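You operate a simulated robot arm through the tools that you are given. There is no shell and no other tool.

The job below is to be done with a simulated robot arm. You get a single attempt, and the scene is never put back.

JOB
Put things in order on the top of the capping bench. At the end: the purple pad from the top of the capping bench stands on top of the clear beaker; the teal carrier from the top of the capping bench is on the white box (marked "LABELS"); the white lamp from the top of the capping bench stands where the white bottle (marked "RINSE") stood; the white bottle from the top of the capping bench stands where the teal carrier stood; whatever was shut is shut again. Leave all else as you found it, and nothing knocked over.

It is judged by the outcome, as a careful person would: the job done as asked, and still so three seconds after it is handed in. It fails if anything else is knocked over, pushed out of place, dropped, spilled or broken.

ROBOT AND FRAMES
A 7-joint arm with a two-finger parallel gripper, fixed in place. Base frame: the origin is at the foot of the arm, x ahead of it, y to its left, z up; the work surface is at about z = 0. Readings come in m, degrees, newtons and seconds.
With the tool pointing down near the work surface it reaches from about 0.22 to 0.58 m from the base axis. Its first joint turns from -66.0 to 66.0 degrees. Payload 2.5 kg.
The tool frame sits at the grasp point between the pads (the TCP): z along the fingers, y along the line on which they close. The tips reach 0.023 m beyond it. The gripper opens to 0.094 m. The fingers are 0.038 m wide and 0.01 m thick; the gripper's body (0.054 by 0.096 m) begins 0.039 m behind the TCP.
Orientation is that of the tool frame in the base frame, as a unit quaternion [x, y, z, w]. With the fingers straight down and closing along the base's y, the tool's x points along the base's -x, its y along +y and its z along -z.

CONTROLS
- The arm moves only by the tool play_rows. Its argument "increments" is a list of rows, each a list of 2 entries, a list of its own where there are three numbers: the shift along the tool's x, y, z in units of 30 mm (1.0 is 30 mm), then the turn, a rotation vector about the tool's x, y, z in units of 4 degrees (1.0 is 4 degrees). In form: [[[dx, dy, dz], [wx, wy, wz]], ...]. A call has 1 to 20 rows; each row shifts and turns the commanded pose from where the row before left it, along the tool's axes as they then stand. "grip" is the gripper command, from -1 (shut) to 1 (fully open), values between in proportion, set as the call begins (left out, the last holds). A call with a number of a shift or a turn outside -1 to 1 is refused whole. Rows are played at 5 a second. More than 0.05 m and 8.6 degrees between two rows, or a gripper value outside its range, and nothing of the call is played. A pose out of reach is approached as far as the arm can. The call stops where the force on the tool passes 40 N (or 10 N more than at its start, if that is more) or the arm is blocked; 0.2 s more then pass. The fingers move at their own pace (about 0.108 m/s each) and stop on an object; they squeeze with about 21 N. The grip force told is the motor's: it shows also when the fingers shut on nothing. Time passes only in rows, and 0.2 s behind the last, so rows that do not move let the fingers close. The reply holds the time, the measured pose of the TCP, the force on the tool along the base axes, the opening and the grip force, in the units named above and with some noise, with the torque about the TCP (base axes, N m) and any sound that the robot's microphone picked up.
- Cameras (640 x 400 px; columns grow to the right, rows downward): "scene" is fixed at [0.103, -0.396, 0.5499]; the picture's right is [0.93, -0.38, 0.00], its down [-0.20, -0.49, -0.85] and it looks along [0.32, 0.78, -0.53] (base axes); focal length 340 px, centre (320, 200). "wrist" rides on the gripper at [0.086, 0.016, -0.075] in the tool frame; the picture's right is [-0.18, 0.98, 0.00], its down [-0.58, -0.11, -0.81] and it looks along [-0.79, -0.15, 0.59] (tool axes); focal length 243 px, centre (320, 200). There is no depth. A picture from a camera that has moved, and an enlarged one, comes with that camera's place and axes in the base frame and with its lens.
- get_image(camera): a new picture of that camera. It takes no simulated time.
- enlarge(camera, box): a new picture of the part [left, top, right, bottom] of that camera's present view, enlarged. It takes no simulated time.
- close_job(): hands the job in; it is judged then, once.

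Places have to be worked out from the pictures, the camera data and where the tool is seen. Open the gripper and draw the arm clear of the work before you hand the job in, unless the task says otherwise.

The tools are called after "Call:" by a JSON object that holds its "name" and its "arguments". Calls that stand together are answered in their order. play_rows: Moves the arm, as the interface text tells. Its arguments: {"type":"object","properties":{"increments":{"type":"array","items":{"type":"array"}},"grip":{"type":"number"}},"required":["increments"]} The other tools are called the same way: get_image (camera) takes a picture; enlarge (camera, box) takes an enlarged picture of a part of a camera's view; close_job () hands the job in.

At the start:

```text
clock: 0.0
tool_pos: [0.3963, 0.2283, 0.2489]
ee_rot: [0.001, 1.0, 0.0, 0.0]
ft_force: [0.4, 0.2, -0.9]
moment: [-0.01, -0.04, 0.0]
grip_width: 0.0942
grip_force: 0.0
```

scene: 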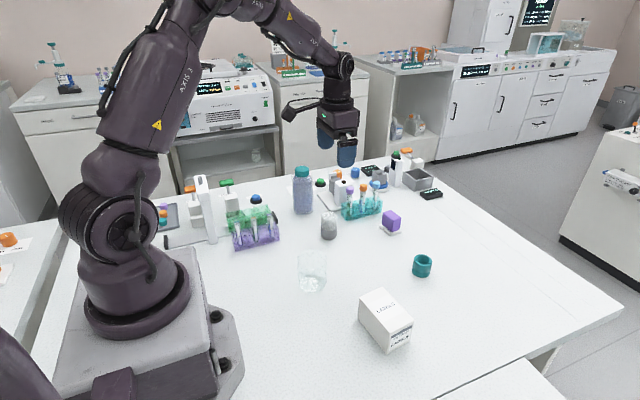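
wrist: 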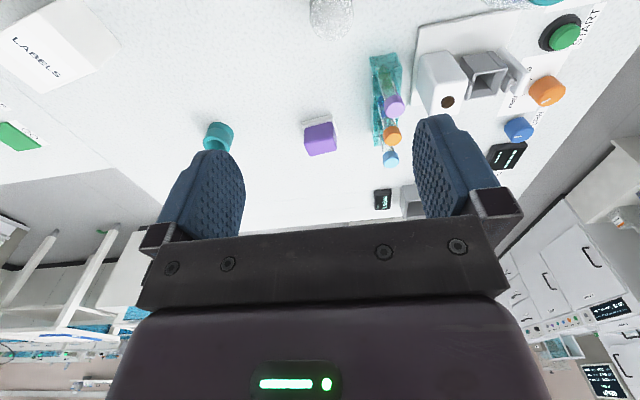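

I start by looking closer at the bench from both cameras to identify the objects named in the job.

Call:
{"name": "enlarge", "arguments": {"camera": "scene", "box": [280, 140, 460, 252]}}

Call:
{"name": "enlarge", "arguments": {"camera": "scene", "box": [140, 150, 340, 275]}}

Call:
{"name": "enlarge", "arguments": {"camera": "scene", "box": [280, 220, 460, 360]}}

Call:
{"name": "enlarge", "arguments": {"camera": "wrist", "box": [340, 0, 640, 210]}}

```text
3.56 times, centred on (370, 196) of scene
camera zoom: at [0.103, -0.396, 0.5499], right [0.93, -0.38, 0.0], down [-0.2, -0.49, -0.85], along [0.32, 0.78, -0.53], focal length 1210 px, centre (142, 214)
```

zoom: 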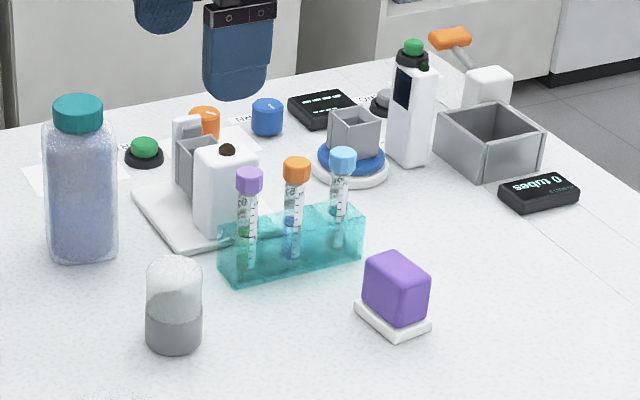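

```text
3.20 times, centred on (240, 212) of scene
camera zoom: at [0.103, -0.396, 0.5499], right [0.93, -0.38, 0.0], down [-0.2, -0.49, -0.85], along [0.32, 0.78, -0.53], focal length 1089 px, centre (576, 160)
```

zoom: 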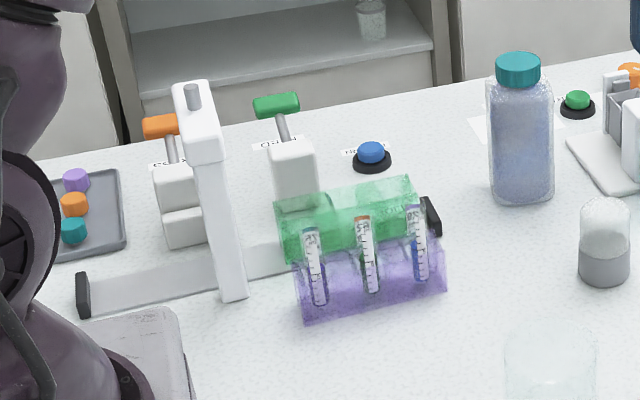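

```text
2.86 times, centred on (370, 290) of scene
camera zoom: at [0.103, -0.396, 0.5499], right [0.93, -0.38, 0.0], down [-0.2, -0.49, -0.85], along [0.32, 0.78, -0.53], focal length 973 px, centre (177, -57)
```

zoom: 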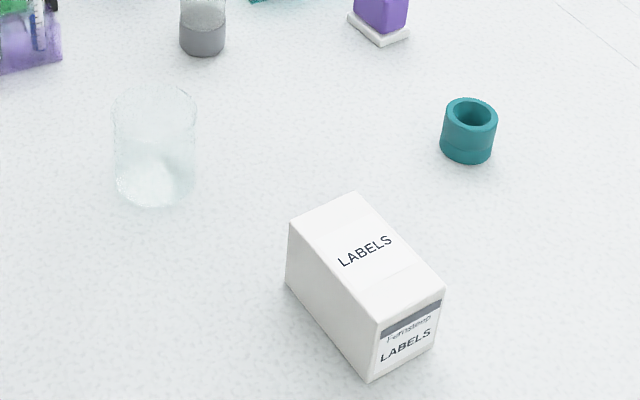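

```text
1.90 times, centred on (490, 105) of wrist
camera zoom: at [0.311, 0.2437, 0.3232], right [0.18, 0.98, 0.0], down [0.58, -0.11, 0.81], along [0.79, -0.15, -0.59], focal length 462 px, centre (-4, 381)
```

zoom: 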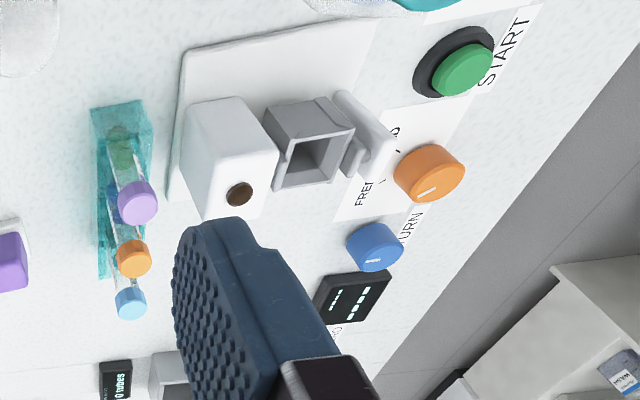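

The first views leave the lamp and the "RINSE" bottle unclear, so I zoom in further on the back of the bench and other areas.

Call:
{"name": "enlarge", "arguments": {"camera": "scene", "box": [375, 140, 455, 205]}}

Call:
{"name": "enlarge", "arguments": {"camera": "scene", "box": [310, 155, 410, 220]}}

Call:
{"name": "enlarge", "arguments": {"camera": "scene", "box": [360, 30, 520, 150]}}

Call:
{"name": "enlarge", "arguments": {"camera": "scene", "box": [0, 200, 130, 400]}}

Call:
{"name": "enlarge", "arguments": {"camera": "wrist", "box": [0, 0, 340, 210]}}

```text
6.15 times, centred on (415, 172) of scene
camera zoom: at [0.103, -0.396, 0.5499], right [0.93, -0.38, 0.0], down [-0.2, -0.49, -0.85], along [0.32, 0.78, -0.53], focal length 2095 px, centre (-265, 369)
```

zoom: 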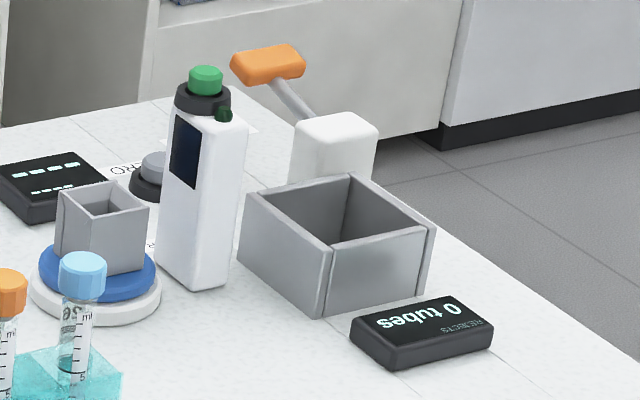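

```text
6.15 times, centred on (360, 188) of scene
camera zoom: at [0.103, -0.396, 0.5499], right [0.93, -0.38, 0.0], down [-0.2, -0.49, -0.85], along [0.32, 0.78, -0.53], focal length 2095 px, centre (74, 277)
```

zoom: 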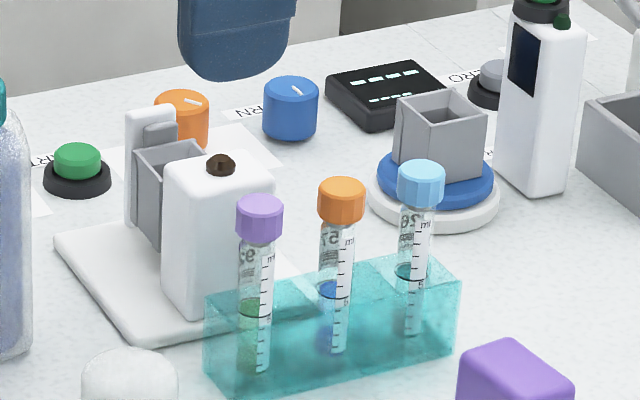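

```text
3.33 times, centred on (440, 90) of scene
camera zoom: at [0.103, -0.396, 0.5499], right [0.93, -0.38, 0.0], down [-0.2, -0.49, -0.85], along [0.32, 0.78, -0.53], focal length 1135 px, centre (-80, 567)
```

zoom: 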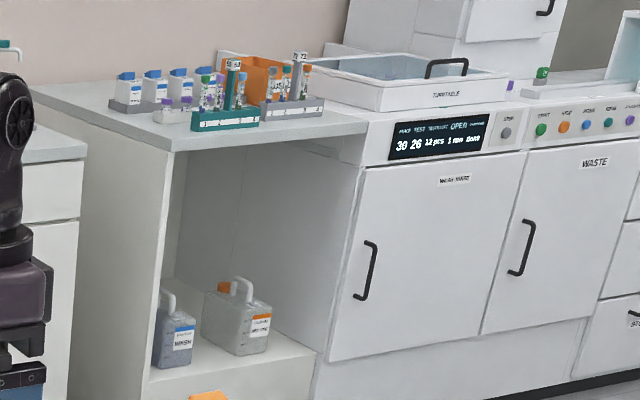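

```text
2.00 times, centred on (65, 300) of scene
camera zoom: at [0.103, -0.396, 0.5499], right [0.93, -0.38, 0.0], down [-0.2, -0.49, -0.85], along [0.32, 0.78, -0.53], focal length 681 px, centre (830, 0)
```

zoom: 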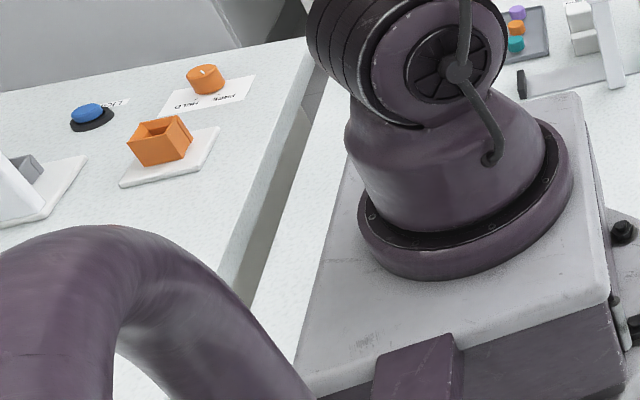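

```text
1.88 times, centred on (170, 105) of wrist
camera zoom: at [0.311, 0.2437, 0.3232], right [0.18, 0.98, 0.0], down [0.58, -0.11, 0.81], along [0.79, -0.15, -0.59], focal length 457 px, centre (602, 379)
```

zoom: 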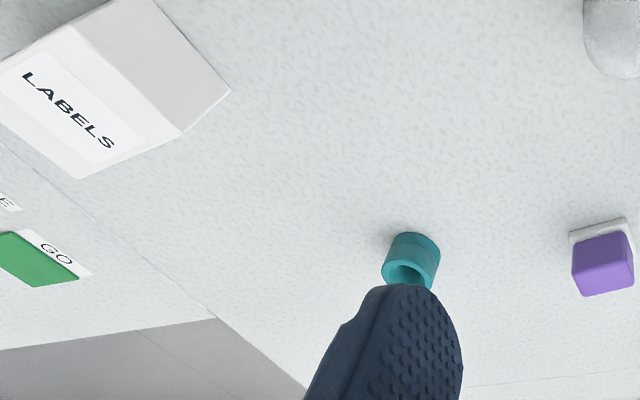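

The clear dome at about (0.39, 0.245) with a grey base may be the lamp, and the tall bottle with the teal cap at about (0.37, 0.38) may be the RINSE bottle. I'll move the wrist camera to look along +y so I can read any markings.

Call:
{"name": "play_rows", "arguments": {"increments": [[[0.73, -0.89, -0.5], [0, 0, 0]], [[0.73, -0.89, -0.5], [0, 0, 0]], [[0.73, -0.89, -0.5], [0, 0, 0]], [[0, 0, 0], [0, 0, -1]], [[0, 0, 0], [0, 0, -1]], [[0, 0, 0], [0, 0, -1]], [[0, 0, 0], [0, 0, -1]], [[0, 0, 0], [0, 0, -1]], [[0, 0, 0], [0, 0, -1]], [[0, 0, 0], [0, 0, -1]], [[0, 0, 0], [0, 0, -1]], [[0, 0, 0], [0, 0, -1]], [[0, 0, 0], [0, 0, -1]], [[0, 0, 0], [0, 0, -1]], [[0, 0, 0], [0, 0, -1]], [[0, 0, 0], [0, 0, -1]], [[0, 0, 0], [0, 0, -1]], [[0, 0, 0], [0, 0, -1]], [[0, 0, 0], [0, 0, -1]], [[0, 0, 0], [0, 0, -1]]]}}

Call:
{"name": "play_rows", "arguments": {"increments": [[[0, 0, 0], [0, 0, -1]], [[0, 0, 0], [0, 0, -1]], [[0, 0, 0], [0, 0, -1]], [[0, 0, 0], [0, 0, -1]], [[0, 0, 0], [0, 0, -1]], [[0, 0, 0], [0, 0, 0]]]}}

Call:
{"name": "get_image", "arguments": {"camera": "wrist"}}

Call:
{"name": "get_image", "arguments": {"camera": "scene"}}

```text
clock: 4.2
tool_pos: [0.3311, 0.147, 0.293]
ee_rot: [-0.558, 0.83, 0.0, 0.0]
ft_force: [0.3, -0.8, -0.3]
moment: [0.0, -0.02, -0.01]
grip_width: 0.0942
grip_force: 0.1
```

```text
clock: 5.6
tool_pos: [0.3314, 0.1472, 0.2939]
ee_rot: [-0.694, 0.72, 0.0, 0.0]
ft_force: [-0.5, 0.6, -0.4]
moment: [-0.03, -0.05, 0.01]
grip_width: 0.094
grip_force: 0.0
```

```text
taken
camera wrist: at [0.3123, 0.0613, 0.368], right [-0.98, 0.22, 0.0], down [0.13, 0.58, 0.81], along [0.18, 0.79, -0.59], focal length 243 px, centre (320, 200)
```

wrist: 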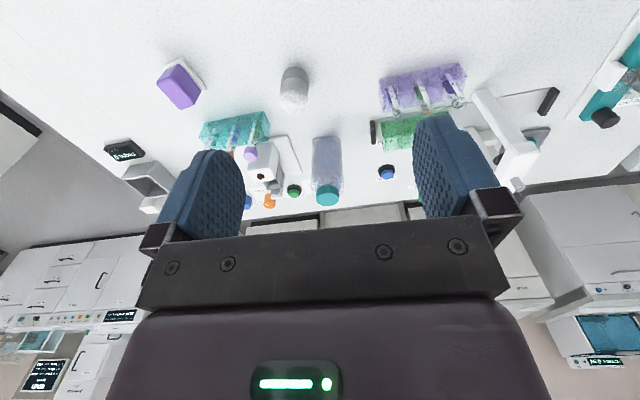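

```text
taken
```

scene: 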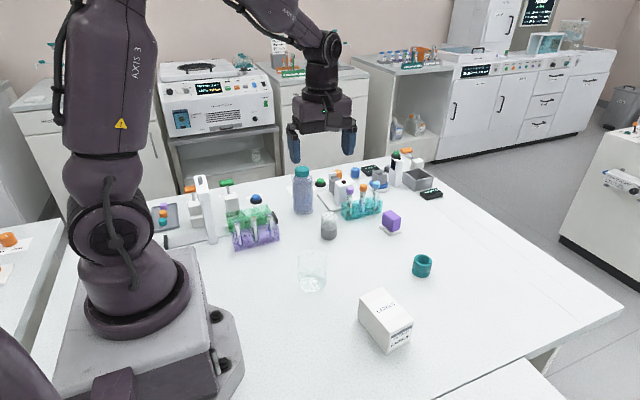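

The view shows several objects including something teal at far left behind the arm. I enlarge parts of this view.

Call:
{"name": "enlarge", "arguments": {"camera": "wrist", "box": [230, 40, 430, 220]}}

Call:
{"name": "enlarge", "arguments": {"camera": "wrist", "box": [360, 30, 640, 210]}}

Call:
{"name": "enlarge", "arguments": {"camera": "wrist", "box": [90, 40, 320, 220]}}

```text
2.22 times, centred on (330, 130) of wrist
camera zoom: at [0.3123, 0.0613, 0.368], right [-0.98, 0.22, 0.0], down [0.13, 0.58, 0.81], along [0.18, 0.79, -0.59], focal length 539 px, centre (298, 356)
```

zoom: 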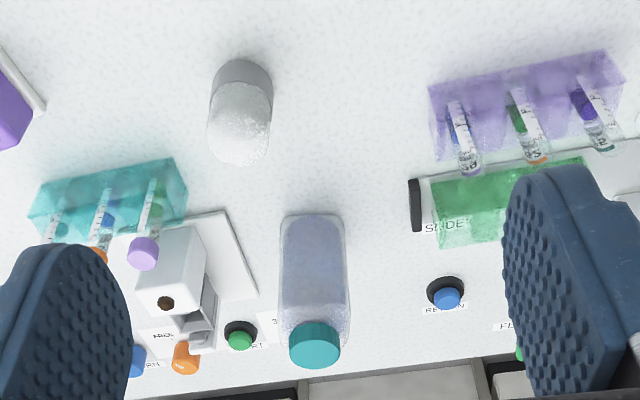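

```text
2.22 times, centred on (500, 120) of wrist
camera zoom: at [0.3123, 0.0613, 0.368], right [-0.98, 0.22, 0.0], down [0.13, 0.58, 0.81], along [0.18, 0.79, -0.59], focal length 539 px, centre (-80, 378)
```

zoom: 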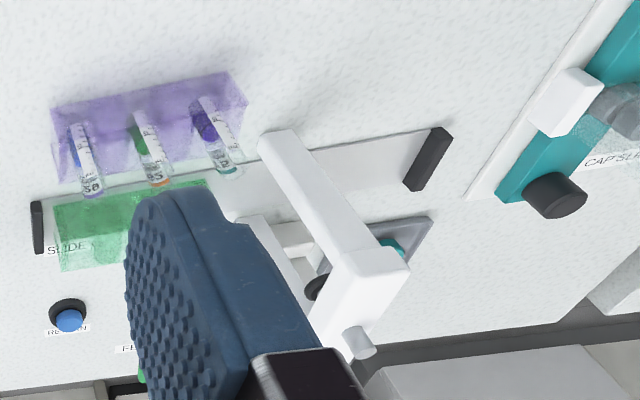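

```text
2.22 times, centred on (205, 130) of wrist
camera zoom: at [0.3123, 0.0613, 0.368], right [-0.98, 0.22, 0.0], down [0.13, 0.58, 0.81], along [0.18, 0.79, -0.59], focal length 539 px, centre (576, 356)
```

zoom: 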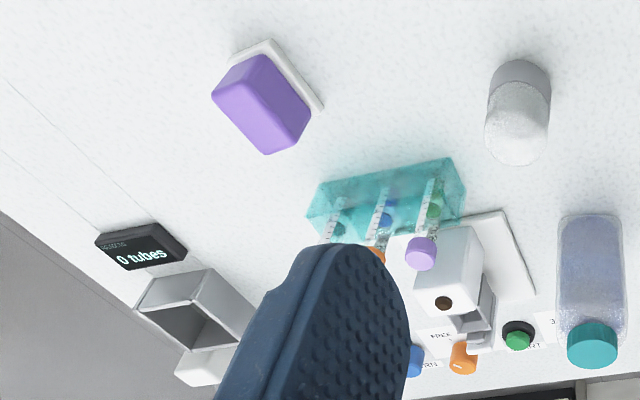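

No RINSE marking is visible from this side. I swing the camera round to look toward -y and +x to check the rest of the bench for another white bottle or lamp.

Call:
{"name": "play_rows", "arguments": {"increments": [[[0.8, 0, 0], [0, 0, 1]], [[0.8, 0, 0], [0, 0, 1]], [[0.8, 0, 0], [0, 0, 1]], [[0, 0, 0], [0, 0, 1]], [[0, 0, 0], [0, 0, 1]], [[0, 0, 0], [0, 0, 1]], [[0, 0, 0], [0, 0, 1]], [[0, 0, 0], [0, 0, 1]], [[0, 0, 0], [0, 0, 1]], [[0, 0, 0], [0, 0, 1]], [[0, 0, 0], [0, 0, 1]], [[0, 0, 0], [0, 0, 1]], [[0, 0, 0], [0, 0, 1]], [[0, 0, 0], [0, 0, 1]], [[0, 0, 0], [0, 0, 1]], [[0, 0, 0], [0, 0, 1]], [[0, 0, 0], [0, 0, 1]], [[0, 0, 0], [0, 0, 1]], [[0, 0, 0], [0, 0, 1]], [[0, 0, 0], [0, 0, 1]]]}}

Call:
{"name": "get_image", "arguments": {"camera": "wrist"}}

Call:
{"name": "play_rows", "arguments": {"increments": [[[0, 0, 0], [0, 0, 1]], [[0, 0, 0], [0, 0, 1]], [[0, 0, 0], [0, 0, 1]], [[0, 0, 0], [0, 0, 1]], [[0, 0, 0], [0, 0, 1]], [[0, 0, 0], [0, 0, 1]], [[0, 0, 0], [0, 0, 1]], [[0, 0, 0], [0, 0, 1]], [[0, 0, 0], [0, 0, 1]], [[0, 0, 0], [0, 0, 1]], [[0, 0, 0], [0, 0, 1]], [[0, 0, 0], [0, 0, 1]], [[0, 0, 0], [0, 0, 1]], [[0, 0, 0], [0, 0, 1]], [[0, 0, 0], [0, 0, 1]], [[0, 0, 0], [0, 0, 1]], [[0, 0, 0], [0, 0, 1]], [[0, 0, 0], [0, 0, 1]], [[0, 0, 0], [0, 0, 1]], [[0, 0, 0], [0, 0, 1]]]}}

Call:
{"name": "get_image", "arguments": {"camera": "wrist"}}

```text
clock: 9.8
tool_pos: [0.3231, 0.0767, 0.2941]
ee_rot: [-0.068, 0.998, 0.0, 0.0]
ft_force: [-0.2, 0.2, 0.5]
moment: [-0.01, -0.01, 0.01]
grip_width: 0.0941
grip_force: 0.2
```

```text
taken
camera wrist: at [0.2363, 0.0801, 0.3683], right [0.05, 1.0, 0.0], down [0.59, -0.03, 0.81], along [0.81, -0.04, -0.59], focal length 243 px, centre (320, 200)
```

wrist: 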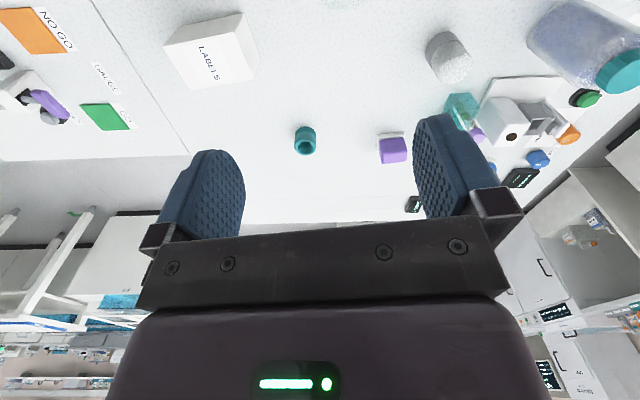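

```text
clock: 14.0
tool_pos: [0.3228, 0.0756, 0.2935]
ee_rot: [0.588, 0.809, -0.001, 0.0]
ft_force: [-0.5, -0.3, -0.3]
moment: [-0.01, 0.01, 0.0]
grip_width: 0.094
grip_force: 0.0
```

```text
taken
camera wrist: at [0.3128, 0.1632, 0.3681], right [0.99, 0.13, 0.0], down [0.07, -0.59, 0.81], along [0.1, -0.8, -0.59], focal length 243 px, centre (320, 200)
```

wrist: 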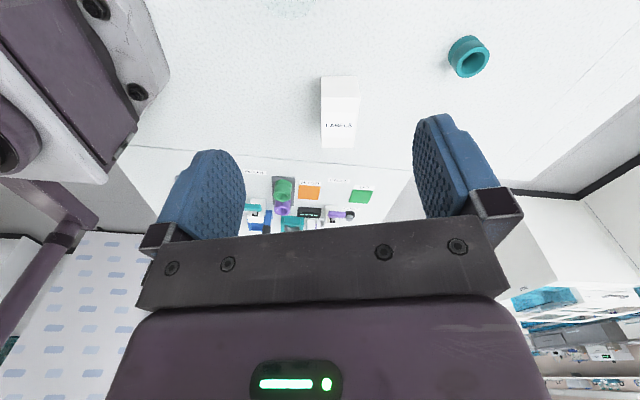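

The bench beyond a seam at -y carries buttons and a gauge. I enlarge to see whether a bottle or lamp is there.

Call:
{"name": "enlarge", "arguments": {"camera": "wrist", "box": [230, 60, 420, 240]}}

Call:
{"name": "enlarge", "arguments": {"camera": "wrist", "box": [420, 10, 520, 100]}}

```text
2.22 times, centred on (325, 150) of wrist
camera zoom: at [0.3128, 0.1632, 0.3681], right [0.99, 0.13, 0.0], down [0.07, -0.59, 0.81], along [0.1, -0.8, -0.59], focal length 539 px, centre (309, 311)
```

zoom: 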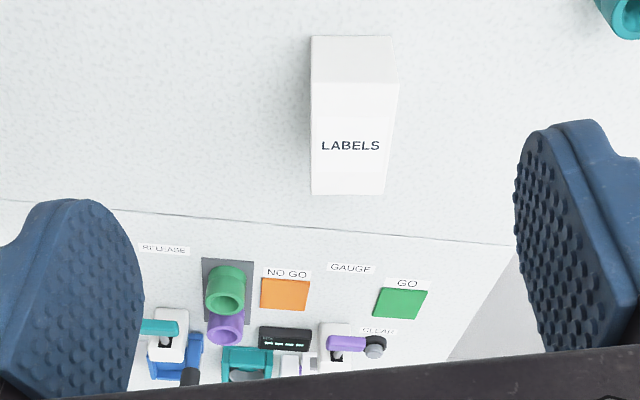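

```text
4.44 times, centred on (470, 55) of wrist
camera zoom: at [0.3128, 0.1632, 0.3681], right [0.99, 0.13, 0.0], down [0.07, -0.59, 0.81], along [0.1, -0.8, -0.59], focal length 1078 px, centre (-347, 844)
```

zoom: 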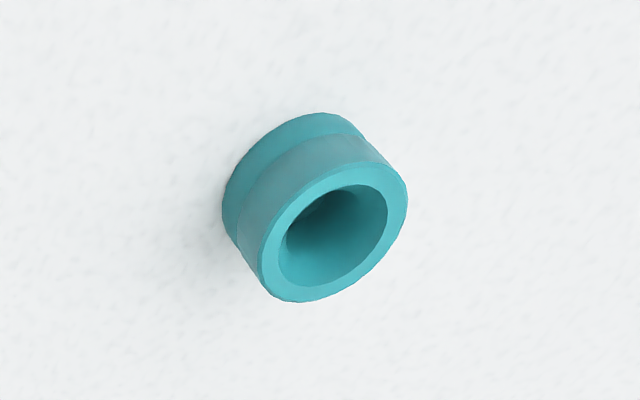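

The green and purple cylinders on the gauge bench are the same kind as the teal one, so the teal bored cylinder at about (0.53, 0.04) is most likely the "teal carrier". I zoom hard on the tall bottle, the dome and the purple block to look for markings.

Call:
{"name": "enlarge", "arguments": {"camera": "scene", "box": [282, 158, 332, 222]}}

Call:
{"name": "enlarge", "arguments": {"camera": "scene", "box": [310, 200, 350, 245]}}

Call:
{"name": "enlarge", "arguments": {"camera": "scene", "box": [370, 200, 410, 240]}}

Call:
{"name": "enlarge", "arguments": {"camera": "scene", "box": [285, 240, 340, 300]}}

```text
6.25 times, centred on (307, 190) of scene
camera zoom: at [0.103, -0.396, 0.5499], right [0.93, -0.38, 0.0], down [-0.2, -0.49, -0.85], along [0.32, 0.78, -0.53], focal length 2128 px, centre (401, 262)
```

zoom: 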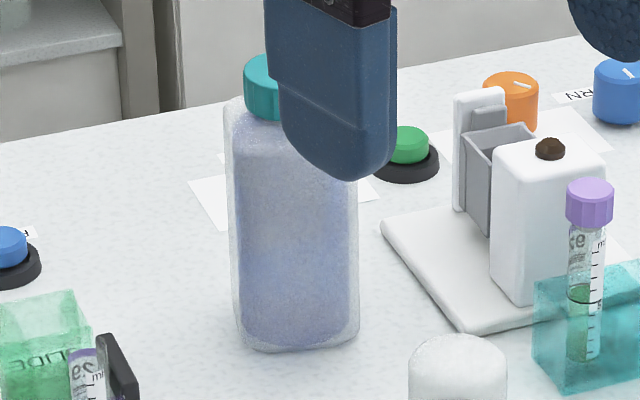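

```text
8.89 times, centred on (330, 222) of scene
camera zoom: at [0.103, -0.396, 0.5499], right [0.93, -0.38, 0.0], down [-0.2, -0.49, -0.85], along [0.32, 0.78, -0.53], focal length 3026 px, centre (231, 0)
```

zoom: 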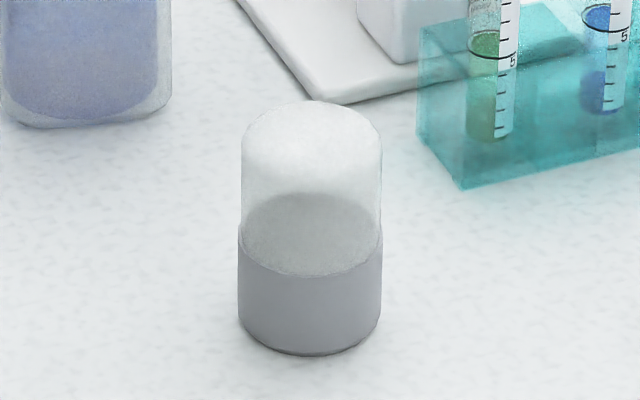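

```text
10.00 times, centred on (390, 220) of scene
camera zoom: at [0.103, -0.396, 0.5499], right [0.93, -0.38, 0.0], down [-0.2, -0.49, -0.85], along [0.32, 0.78, -0.53], focal length 3404 px, centre (-380, 0)
```

zoom: 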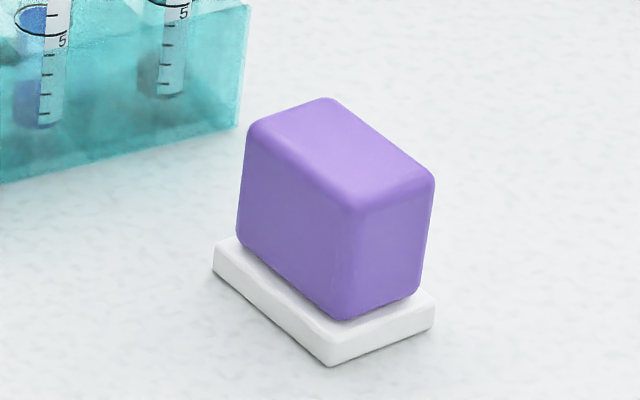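

```text
6.67 times, centred on (312, 270) of scene
camera zoom: at [0.103, -0.396, 0.5499], right [0.93, -0.38, 0.0], down [-0.2, -0.49, -0.85], along [0.32, 0.78, -0.53], focal length 2269 px, centre (370, -267)
```

zoom: 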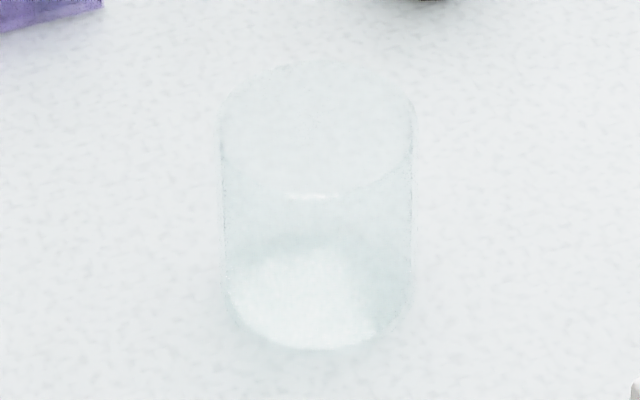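

The bottle shows no text on its visible faces yet. I move the wrist camera near it on the -x side for a closer look at it and its markings.

Call:
{"name": "play_rows", "arguments": {"increments": [[[0.72, 0.15, 0], [0, 0, 0]], [[0.72, 0.15, 0], [0, 0, 0]], [[0.72, 0.15, 0], [0, 0, 0]], [[0.72, 0.15, 0], [0, 0, 0]], [[0.72, 0.15, 0], [0, 0, 0]], [[0.72, 0.15, 0], [0, 0, 0]], [[0.72, 0.15, 0], [0, 0, 0]], [[0.72, 0.15, 0], [0, 0, 0]], [[0.72, 0.15, 0], [0, 0, 0]], [[0.72, 0.15, 0], [0, 0, 0]], [[0, 0, 0], [0, 0, -1]], [[0, 0, 0], [0, 0, -1]], [[0, 0, 0], [0, 0, -1]], [[0, 0, 0], [0, 0, -1]], [[0, 0, 0], [0, 0, -1]], [[0, 0, 0], [0, 0, -1]], [[0, 0, 0], [0, 0, -1]], [[0, 0, 0], [0, 0, -1]], [[0, 0, 0], [0, 0, -1]], [[0, 0, 0], [0, 0, -1]]]}}

Call:
{"name": "play_rows", "arguments": {"increments": [[[0, 0, 0], [0, 0, -1]], [[0, 0, 0], [0, 0, -1]], [[0, 0, 0], [0, 0, -1]], [[0, 0, 0], [0, 0, -1]], [[0, 0, 0], [0, 0, -1]], [[0, 0, 0], [0, 0, -1]], [[0, 0, 0], [0, 0, -1]], [[0, 0, 0], [0, 0, -1]], [[0, 0, 0], [0, 0, -1]], [[0, 0, 0], [0, 0, -1]], [[0, 0, 0], [0, 0, -1]], [[0, 0, 0], [0, 0, -1]], [[0, 0, 0], [0, 0, -1]], [[0, 0, 0], [0, 0, -1]], [[0, 0, 0], [0, 0, -1]], [[0, 0, 0], [0, 0, -1]], [[0, 0, 0], [0, 0, -1]], [[0, 0, 0], [0, 0, -1]]]}}

Call:
{"name": "get_image", "arguments": {"camera": "wrist"}}

```text
clock: 18.2
tool_pos: [0.3005, 0.2953, 0.294]
ee_rot: [0.275, 0.962, 0.0, 0.0]
ft_force: [0.4, -1.0, 0.2]
moment: [0.0, -0.01, 0.01]
grip_width: 0.094
grip_force: 0.0
```

```text
clock: 22.0
tool_pos: [0.2994, 0.2959, 0.294]
ee_rot: [-0.343, 0.939, 0.0, -0.001]
ft_force: [-0.4, 0.7, 0.3]
moment: [0.06, -0.05, 0.02]
grip_width: 0.094
grip_force: 0.1
```

```text
taken
camera wrist: at [0.2238, 0.252, 0.3683], right [-0.49, 0.87, 0.0], down [0.52, 0.29, 0.81], along [0.7, 0.4, -0.59], focal length 243 px, centre (320, 200)
```

wrist: 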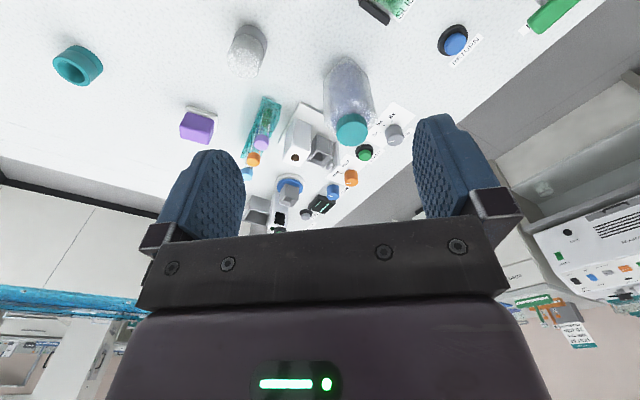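

Call:
{"name": "enlarge", "arguments": {"camera": "wrist", "box": [220, 10, 410, 180]}}

Call:
{"name": "enlarge", "arguments": {"camera": "wrist", "box": [310, 50, 400, 150]}}

Call:
{"name": "enlarge", "arguments": {"camera": "wrist", "box": [160, 80, 300, 210]}}

Call:
{"name": "enlarge", "arguments": {"camera": "scene", "box": [270, 150, 340, 225]}}

```text
2.35 times, centred on (315, 95) of wrist
camera zoom: at [0.2238, 0.252, 0.3683], right [-0.49, 0.87, 0.0], down [0.52, 0.29, 0.81], along [0.7, 0.4, -0.59], focal length 571 px, centre (332, 447)
```

zoom: 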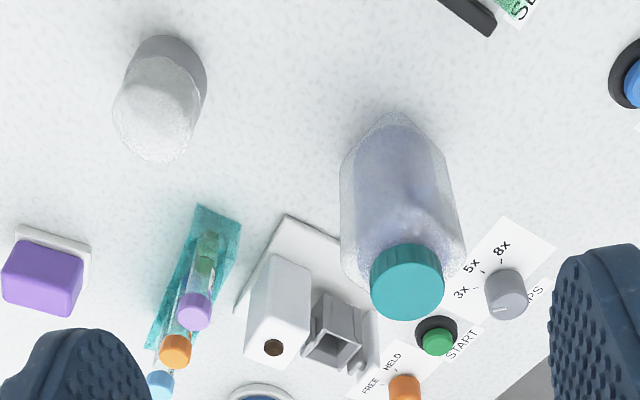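

```text
4.00 times, centred on (355, 100) of wrist
camera zoom: at [0.2238, 0.252, 0.3683], right [-0.49, 0.87, 0.0], down [0.52, 0.29, 0.81], along [0.7, 0.4, -0.59], focal length 970 px, centre (180, 600)
```

zoom: 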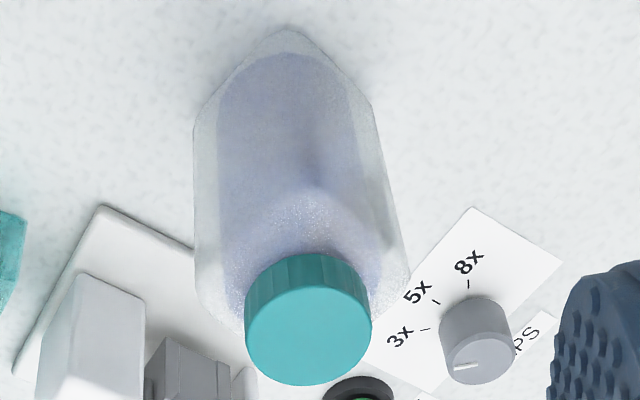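

```text
3.08 times, centred on (230, 145) of wrist
camera zoom: at [0.2238, 0.252, 0.3683], right [-0.49, 0.87, 0.0], down [0.52, 0.29, 0.81], along [0.7, 0.4, -0.59], focal length 746 px, centre (597, 369)
```

zoom: 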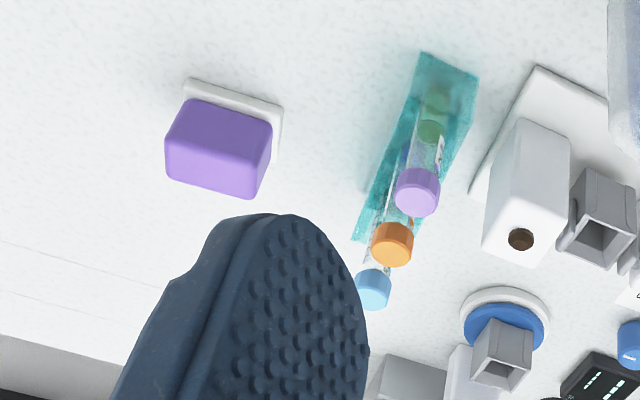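

```text
5.33 times, centred on (305, 188) of scene
camera zoom: at [0.103, -0.396, 0.5499], right [0.93, -0.38, 0.0], down [-0.2, -0.49, -0.85], along [0.32, 0.78, -0.53], focal length 1816 px, centre (400, 267)
```

zoom: 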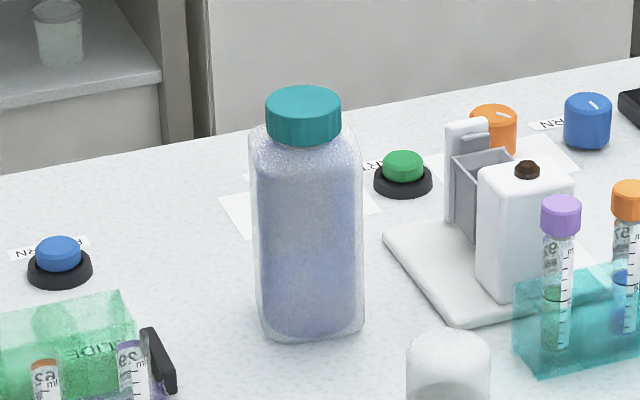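

The bottle's -x and -y faces carry no visible text, so I go round to its +x side (yaw about 150°, staying at z ≈ 0.29, above everything) to check the other face.

Call:
{"name": "play_rows", "arguments": {"increments": [[[-0.695, -0.555, 0], [0, 0, 0]], [[-0.695, -0.555, 0], [0, 0, 0]], [[-0.695, -0.555, 0], [0, 0, 0]], [[-0.695, -0.555, 0], [0, 0, 0]], [[-0.695, -0.555, 0], [0, 0, 0]], [[-0.695, -0.555, 0], [0, 0, 0]], [[0, 0, 0], [0, 0, -1]], [[0, 0, 0], [0, 0, -1]], [[0, 0, 0], [0, 0, -1]], [[0, 0, 0], [0, 0, -1]], [[0, 0, 0], [0, 0, -1]], [[0, 0, 0], [0, 0, -1]], [[0, 0, 0], [0, 0, -1]], [[0, 0, 0], [0, 0, -1]], [[0, 0, 0], [0, 0, -1]], [[0, 0, 0], [0, 0, -1]], [[0, 0, 0], [0, 0, -1]], [[0, 0, 0], [0, 0, -1]], [[0, 0, 0], [0, 0, -1]], [[0, 0, 0], [0, 0, -1]]]}}

Call:
{"name": "play_rows", "arguments": {"increments": [[[0, 0, 0], [0, 0, -1]], [[0, 0, 0], [0, 0, -1]], [[0, 0, 0], [0, 0, -1]], [[0, 0, 0], [0, 0, -1]], [[0, 0, 0], [0, 0, -1]], [[0, 0, 0], [0, 0, -1]], [[0, 0, 0], [0, 0, -1]], [[0, 0, 0], [0, 0, -1]], [[0, 0, 0], [0, 0, -1]], [[0, 0, 0], [0, 0, -1]], [[0, 0, 0], [0, 0, -1]], [[0, 0, 0], [0, 0, -1]], [[0, 0, 0], [0, 0, -1]]]}}

Call:
{"name": "get_image", "arguments": {"camera": "wrist"}}

```text
clock: 26.2
tool_pos: [0.4606, 0.2998, 0.2938]
ee_rot: [0.743, -0.669, 0.0, 0.001]
ft_force: [-0.3, -0.4, -0.4]
moment: [0.01, -0.02, -0.01]
grip_width: 0.0938
grip_force: 0.1
```

```text
clock: 29.0
tool_pos: [0.4597, 0.298, 0.2937]
ee_rot: [0.961, -0.276, -0.001, 0.0]
ft_force: [-0.4, -0.7, 0.4]
moment: [0.0, 0.01, 0.01]
grip_width: 0.094
grip_force: 0.1
```

```text
taken
camera wrist: at [0.5253, 0.239, 0.3681], right [-0.68, -0.74, 0.0], down [-0.44, 0.4, 0.81], along [-0.59, 0.55, -0.59], focal length 243 px, centre (320, 200)
```

wrist: 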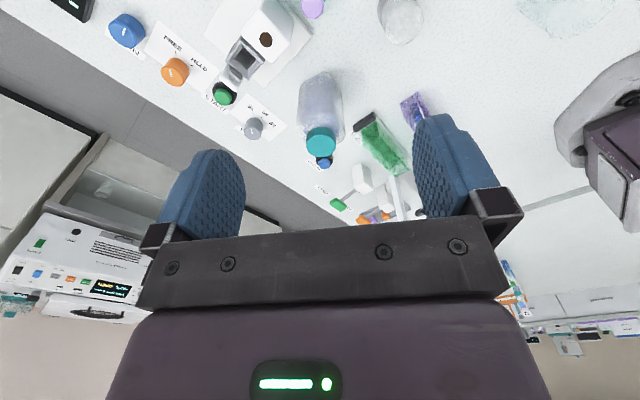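

Call:
{"name": "enlarge", "arguments": {"camera": "wrist", "box": [280, 50, 370, 180]}}

Call:
{"name": "enlarge", "arguments": {"camera": "wrist", "box": [360, 0, 640, 160]}}

Call:
{"name": "enlarge", "arguments": {"camera": "wrist", "box": [20, 0, 320, 160]}}

```text
3.08 times, centred on (325, 115) of wrist
camera zoom: at [0.5253, 0.239, 0.3681], right [-0.68, -0.74, 0.0], down [-0.44, 0.4, 0.81], along [-0.59, 0.55, -0.59], focal length 746 px, centre (305, 462)
```

zoom: 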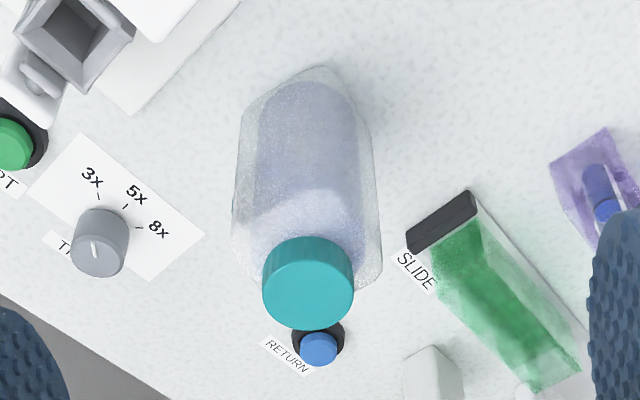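

```text
2.29 times, centred on (500, 80) of wrist
camera zoom: at [0.5253, 0.239, 0.3681], right [-0.68, -0.74, 0.0], down [-0.44, 0.4, 0.81], along [-0.59, 0.55, -0.59], focal length 555 px, centre (-91, 474)
```

zoom: 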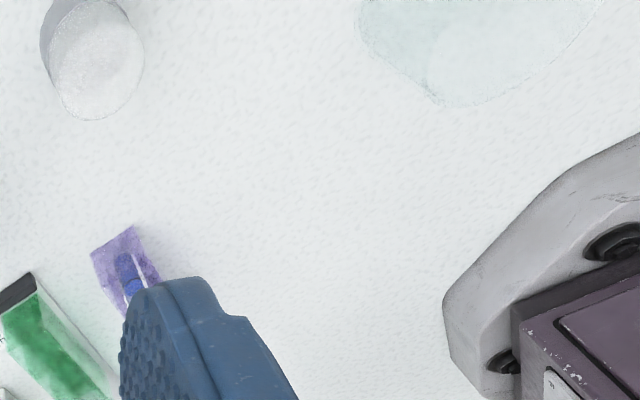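

```text
2.13 times, centred on (170, 80) of wrist
camera zoom: at [0.5253, 0.239, 0.3681], right [-0.68, -0.74, 0.0], down [-0.44, 0.4, 0.81], along [-0.59, 0.55, -0.59], focal length 518 px, centre (640, 456)
```

zoom: 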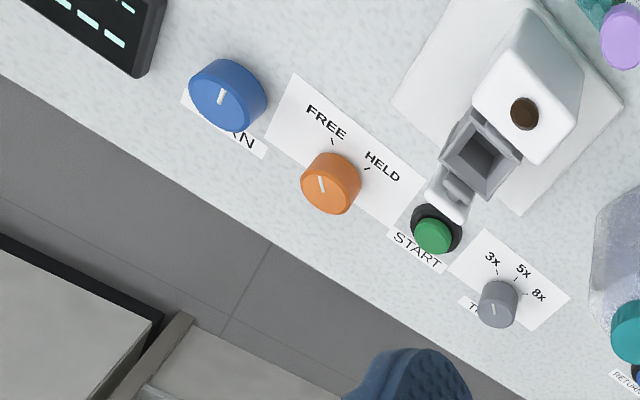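

There is a thin teal line on the far (+y) edge of the bottle, which looks like a label seen edge-on. I zoom there and then try to look from the +y side.

Call:
{"name": "enlarge", "arguments": {"camera": "wrist", "box": [290, 90, 345, 165]}}

Call:
{"name": "play_rows", "arguments": {"increments": [[[0, 0, 0], [0, 0, -1]], [[0, 0, 0], [0, 0, -1]], [[0, 0, 0], [0, 0, -1]], [[0, 0, 0], [0, 0, -1]], [[0, 0, 0], [0, 0, -1]], [[0, 0, 0], [0, 0, -1]], [[0, 0, 0], [0, 0, -1]], [[0, 0, 0], [0, 0, -1]]]}}

Call:
{"name": "get_image", "arguments": {"camera": "wrist"}}

```text
5.33 times, centred on (318, 128) of wrist
camera zoom: at [0.5253, 0.239, 0.3681], right [-0.68, -0.74, 0.0], down [-0.44, 0.4, 0.81], along [-0.59, 0.55, -0.59], focal length 1294 px, centre (333, 587)
```

zoom: 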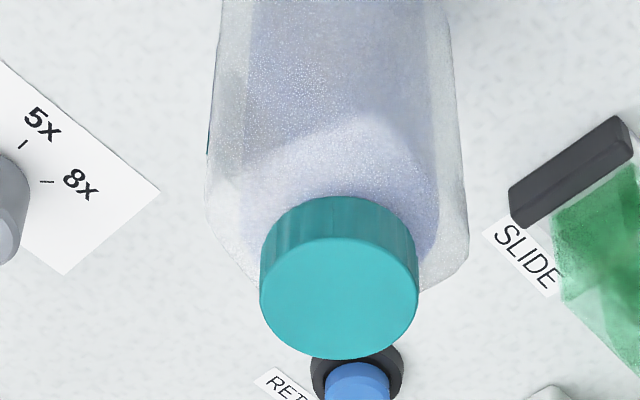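

```text
clock: 30.8
tool_pos: [0.4598, 0.2978, 0.2936]
ee_rot: [1.0, 0.001, 0.0, 0.0]
ft_force: [-0.3, 0.1, -0.4]
moment: [-0.01, 0.0, 0.01]
grip_width: 0.0943
grip_force: 0.1
```

```text
taken
camera wrist: at [0.5466, 0.2825, 0.3681], right [-0.18, -0.98, 0.0], down [-0.58, 0.11, 0.81], along [-0.79, 0.15, -0.59], focal length 243 px, centre (320, 200)
```

wrist: 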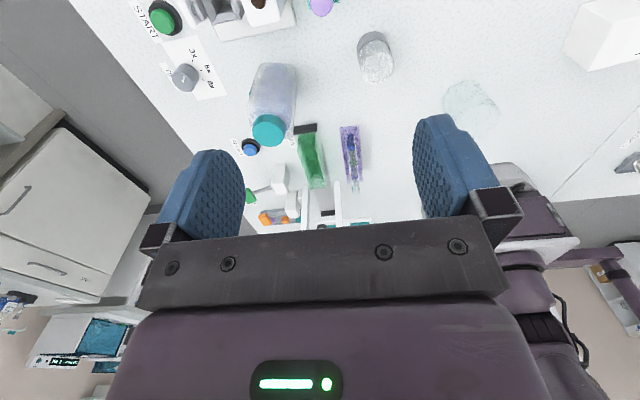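

The wrist turns freely at yaw 180°. I move over to about (0.38, 0.42) and turn further to look back at the bottle's +y face.

Call:
{"name": "play_rows", "arguments": {"increments": [[[-0.533, -0.813, 0], [0, 0, 0]], [[-0.533, -0.813, 0], [0, 0, 0]], [[-0.533, -0.813, 0], [0, 0, 0]], [[-0.533, -0.813, 0], [0, 0, 0]], [[-0.533, -0.813, 0], [0, 0, 0]], [[0, 0, 0], [0, 0, -1]], [[0, 0, 0], [0, 0, -1]], [[0, 0, 0], [0, 0, -1]], [[0, 0, 0], [0, 0, -1]], [[0, 0, 0], [0, 0, -1]], [[0, 0, 0], [0, 0, -1]], [[0, 0, 0], [0, 0, -1]], [[0, 0, 0], [0, 0, -1]], [[0, 0, 0], [0, 0, -1]], [[0, 0, 0], [0, 0, -1]], [[0, 0, 0], [0, 0, -1]], [[0, 0, 0], [0, 0, -1]]]}}

Call:
{"name": "get_image", "arguments": {"camera": "wrist"}}

```text
clock: 34.4
tool_pos: [0.3798, 0.4219, 0.2933]
ee_rot: [0.914, 0.407, 0.001, 0.0]
ft_force: [-0.3, 0.7, -0.1]
moment: [0.0, 0.0, 0.02]
grip_width: 0.094
grip_force: 0.0
```

```text
taken
camera wrist: at [0.4507, 0.4741, 0.3683], right [0.61, -0.79, 0.0], down [-0.47, -0.36, 0.81], along [-0.64, -0.49, -0.59], focal length 243 px, centre (320, 200)
```

wrist: 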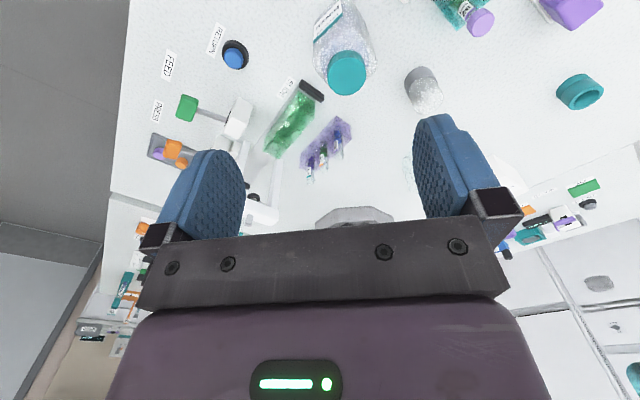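

Call:
{"name": "enlarge", "arguments": {"camera": "wrist", "box": [300, 0, 400, 110]}}

Call:
{"name": "enlarge", "arguments": {"camera": "wrist", "box": [370, 0, 640, 150]}}

Call:
{"name": "enlarge", "arguments": {"camera": "wrist", "box": [120, 20, 360, 240]}}

```text
3.64 times, centred on (350, 55) of wrist
camera zoom: at [0.4507, 0.4741, 0.3683], right [0.61, -0.79, 0.0], down [-0.47, -0.36, 0.81], along [-0.64, -0.49, -0.59], focal length 882 px, centre (211, 727)
```

zoom: 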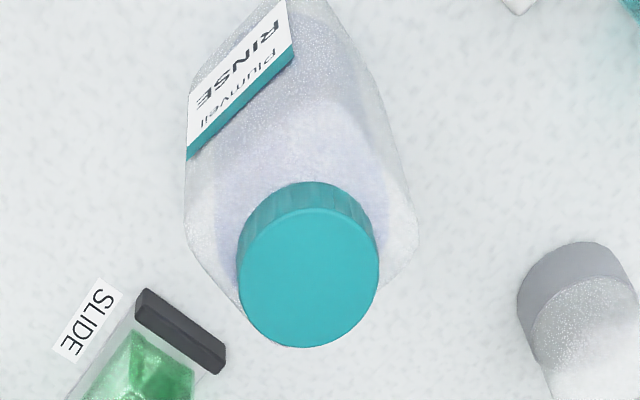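

```text
2.37 times, centred on (505, 75) of wrist
camera zoom: at [0.4507, 0.4741, 0.3683], right [0.61, -0.79, 0.0], down [-0.47, -0.36, 0.81], along [-0.64, -0.49, -0.59], focal length 575 px, centre (-118, 496)
```

zoom: 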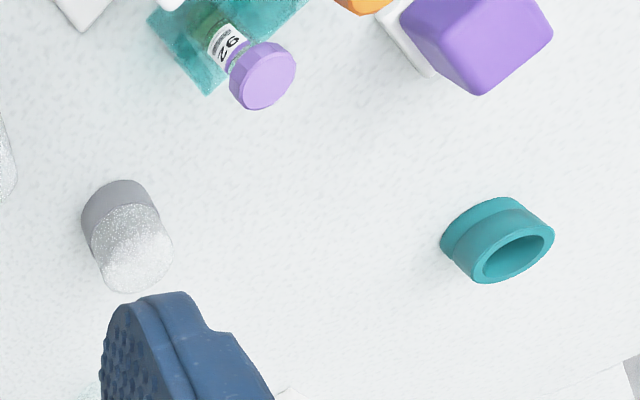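

```text
1.82 times, centred on (240, 130) of wrist
camera zoom: at [0.4507, 0.4741, 0.3683], right [0.61, -0.79, 0.0], down [-0.47, -0.36, 0.81], along [-0.64, -0.49, -0.59], focal length 441 px, centre (466, 327)
```

zoom: 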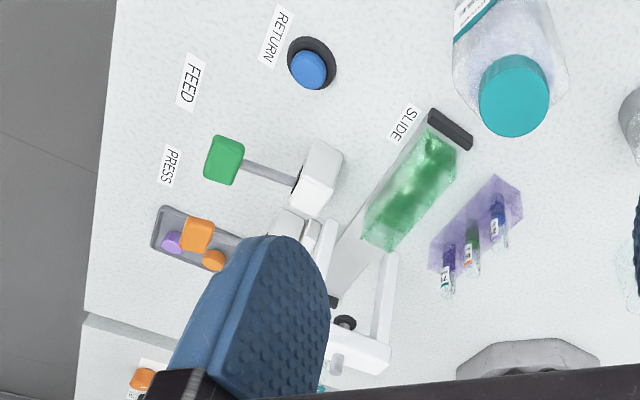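

The label "RINSE" is confirmed on the bottle (centre ≈ (0.370, 0.380), cap top ≈ 0.127 m, faces turned about -12°). The dome on a grey foot is the lamp, and the teal puck is the carrier; I turn back to yaw 180° and travel high over the carrier at about (0.532, 0.042).

Call:
{"name": "play_rows", "arguments": {"increments": [[[0, 0, 0], [0, 0, 1]], [[0, 0, 0], [0, 0, 1]], [[0, 0, 0], [0, 0, 1]], [[0, 0, 0], [0, 0, 1]], [[0, 0, 0], [0, 0, 1]], [[0, 0, 0], [0, 0, 1]], [[0, 0, 0], [0, 0, 1]], [[0, 0, 0], [0, 0, 1]], [[0, 0, 0], [0, 0, 1]], [[0, 0, 0], [0, 0, 1]], [[0, 0, 0], [0, 0, 1]], [[0, 0, 0], [0, 0, 1]], [[-0.05, 1, 0], [0, 0, 0]], [[-0.05, 1, 0], [0, 0, 0]], [[-0.05, 1, 0], [0, 0, 0]], [[-0.05, 1, 0], [0, 0, 0]], [[-0.05, 1, 0], [0, 0, 0]]]}}

Call:
{"name": "get_image", "arguments": {"camera": "wrist"}}

```text
clock: 38.0
tool_pos: [0.3723, 0.2717, 0.2947]
ee_rot: [1.0, 0.0, 0.0, -0.001]
ft_force: [0.5, -0.6, 0.7]
moment: [-0.02, 0.0, -0.01]
grip_width: 0.0939
grip_force: 0.0
```

```text
taken
camera wrist: at [0.459, 0.2546, 0.3684], right [-0.18, -0.98, 0.0], down [-0.58, 0.11, 0.81], along [-0.79, 0.15, -0.59], focal length 243 px, centre (320, 200)
```

wrist: 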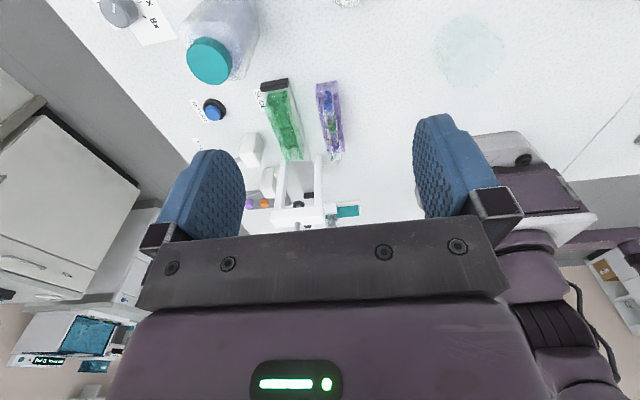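

The beaker is faintly visible here; I enlarge it to measure its rim and see whether it is open at the top.

Call:
{"name": "enlarge", "arguments": {"camera": "wrist", "box": [420, 0, 520, 100]}}

Call:
{"name": "enlarge", "arguments": {"camera": "scene", "box": [290, 243, 335, 298]}}

```text
4.00 times, centred on (470, 50) of wrist
camera zoom: at [0.459, 0.2546, 0.3684], right [-0.18, -0.98, 0.0], down [-0.58, 0.11, 0.81], along [-0.79, 0.15, -0.59], focal length 970 px, centre (-280, 800)
```

zoom: 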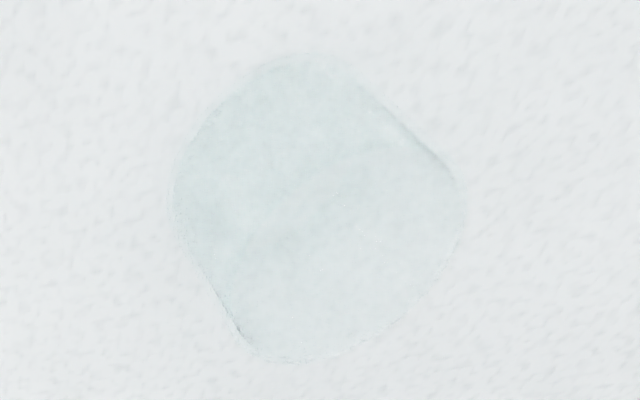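

```text
7.27 times, centred on (312, 270) of scene
camera zoom: at [0.103, -0.3959, 0.5499], right [0.93, -0.38, 0.0], down [-0.2, -0.49, -0.85], along [0.32, 0.78, -0.53], focal length 2476 px, centre (374, -313)
```

zoom: 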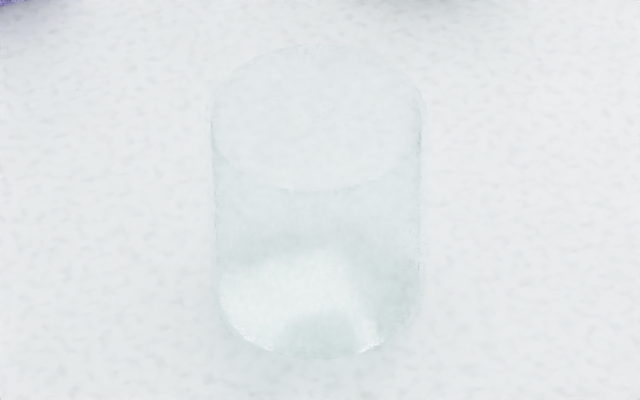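

Beaker fitted at about (0.289, 0.098), radius ≈ 0.031, height ≈ 0.07, looking closed/flat on top. Now I go over the carrier at (0.532, 0.042) and come down to z ≈ 0.12 to check alignment.

Call:
{"name": "play_rows", "arguments": {"increments": [[[0.666, 0.957, 0], [0, 0, 0]], [[0.666, 0.957, 0], [0, 0, 0]], [[0.666, 0.957, 0], [0, 0, 0]], [[0.666, 0.957, 0], [0, 0, 0]], [[0.666, 0.957, 0], [0, 0, 0]], [[0.666, 0.957, 0], [0, 0, 0]], [[0.666, 0.957, 0], [0, 0, 0]], [[0.666, 0.957, 0], [0, 0, 0]], [[0, 0, 0.97], [0, 0, 0]], [[0, 0, 0.97], [0, 0, 0]], [[0, 0, 0.97], [0, 0, 0]], [[0, 0, 0.97], [0, 0, 0]], [[0, 0, 0.97], [0, 0, 0]], [[0, 0, 0.97], [0, 0, 0]], [[0, 0, 0], [0, 0, 0]]]}}

Call:
{"name": "get_image", "arguments": {"camera": "wrist"}}

Call:
{"name": "get_image", "arguments": {"camera": "scene"}}

```text
clock: 41.2
tool_pos: [0.5335, 0.0419, 0.1193]
ee_rot: [1.0, 0.0, 0.0, 0.0]
ft_force: [0.7, -0.3, -0.4]
moment: [0.02, -0.01, -0.04]
grip_width: 0.094
grip_force: 0.0
```

```text
taken
camera wrist: at [0.6195, 0.0247, 0.1936], right [-0.18, -0.98, 0.0], down [-0.58, 0.11, 0.81], along [-0.79, 0.15, -0.59], focal length 243 px, centre (320, 200)
```

wrist: 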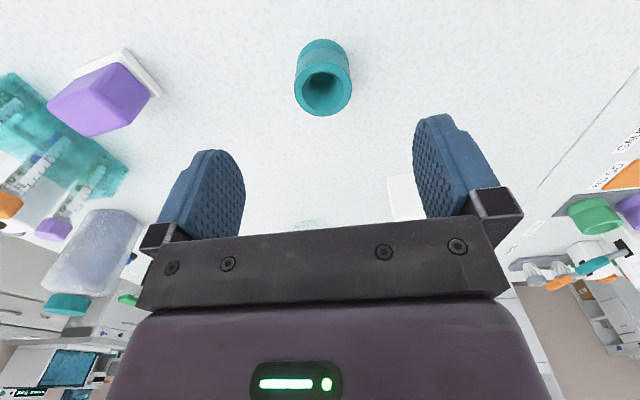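

```text
taken
```

scene: 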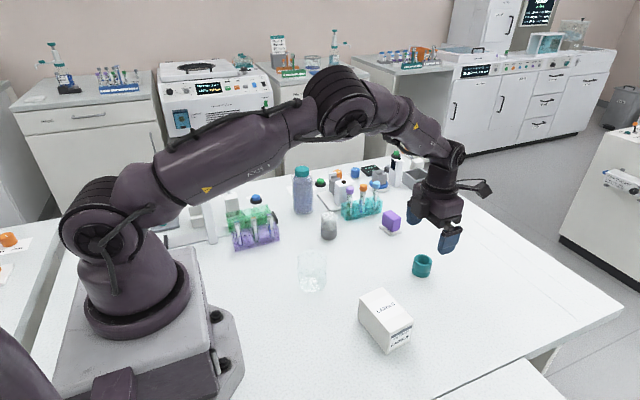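

The carrier is centred below the fingers to within about 4 mm (at ≈ (0.534, 0.039)). I shift slightly and descend to z ≈ 0.027, fingers open.

Call:
{"name": "play_rows", "arguments": {"increments": [[[0, 0.1, 0.77], [0, 0, 0]], [[0, 0, 0.77], [0, 0, 0]], [[0, 0, 0.77], [0, 0, 0]], [[0, 0, 0.38], [0, 0, 0]], [[0, 0, 0.38], [0, 0, 0]]]}}

Call:
{"name": "get_image", "arguments": {"camera": "wrist"}}

```text
clock: 42.4
tool_pos: [0.5323, 0.0382, 0.0276]
ee_rot: [1.0, 0.0, 0.0, 0.0]
ft_force: [0.3, 0.1, 0.1]
moment: [0.0, 0.01, -0.01]
grip_width: 0.0941
grip_force: 0.1
```

```text
taken
camera wrist: at [0.6189, 0.0217, 0.1016], right [-0.18, -0.98, 0.0], down [-0.58, 0.11, 0.81], along [-0.79, 0.15, -0.59], focal length 243 px, centre (320, 200)
```

wrist: 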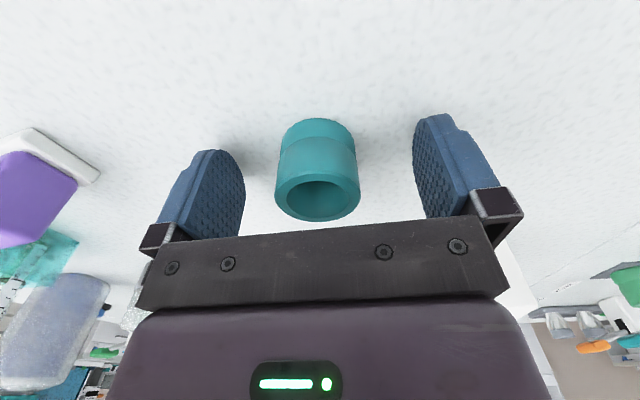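

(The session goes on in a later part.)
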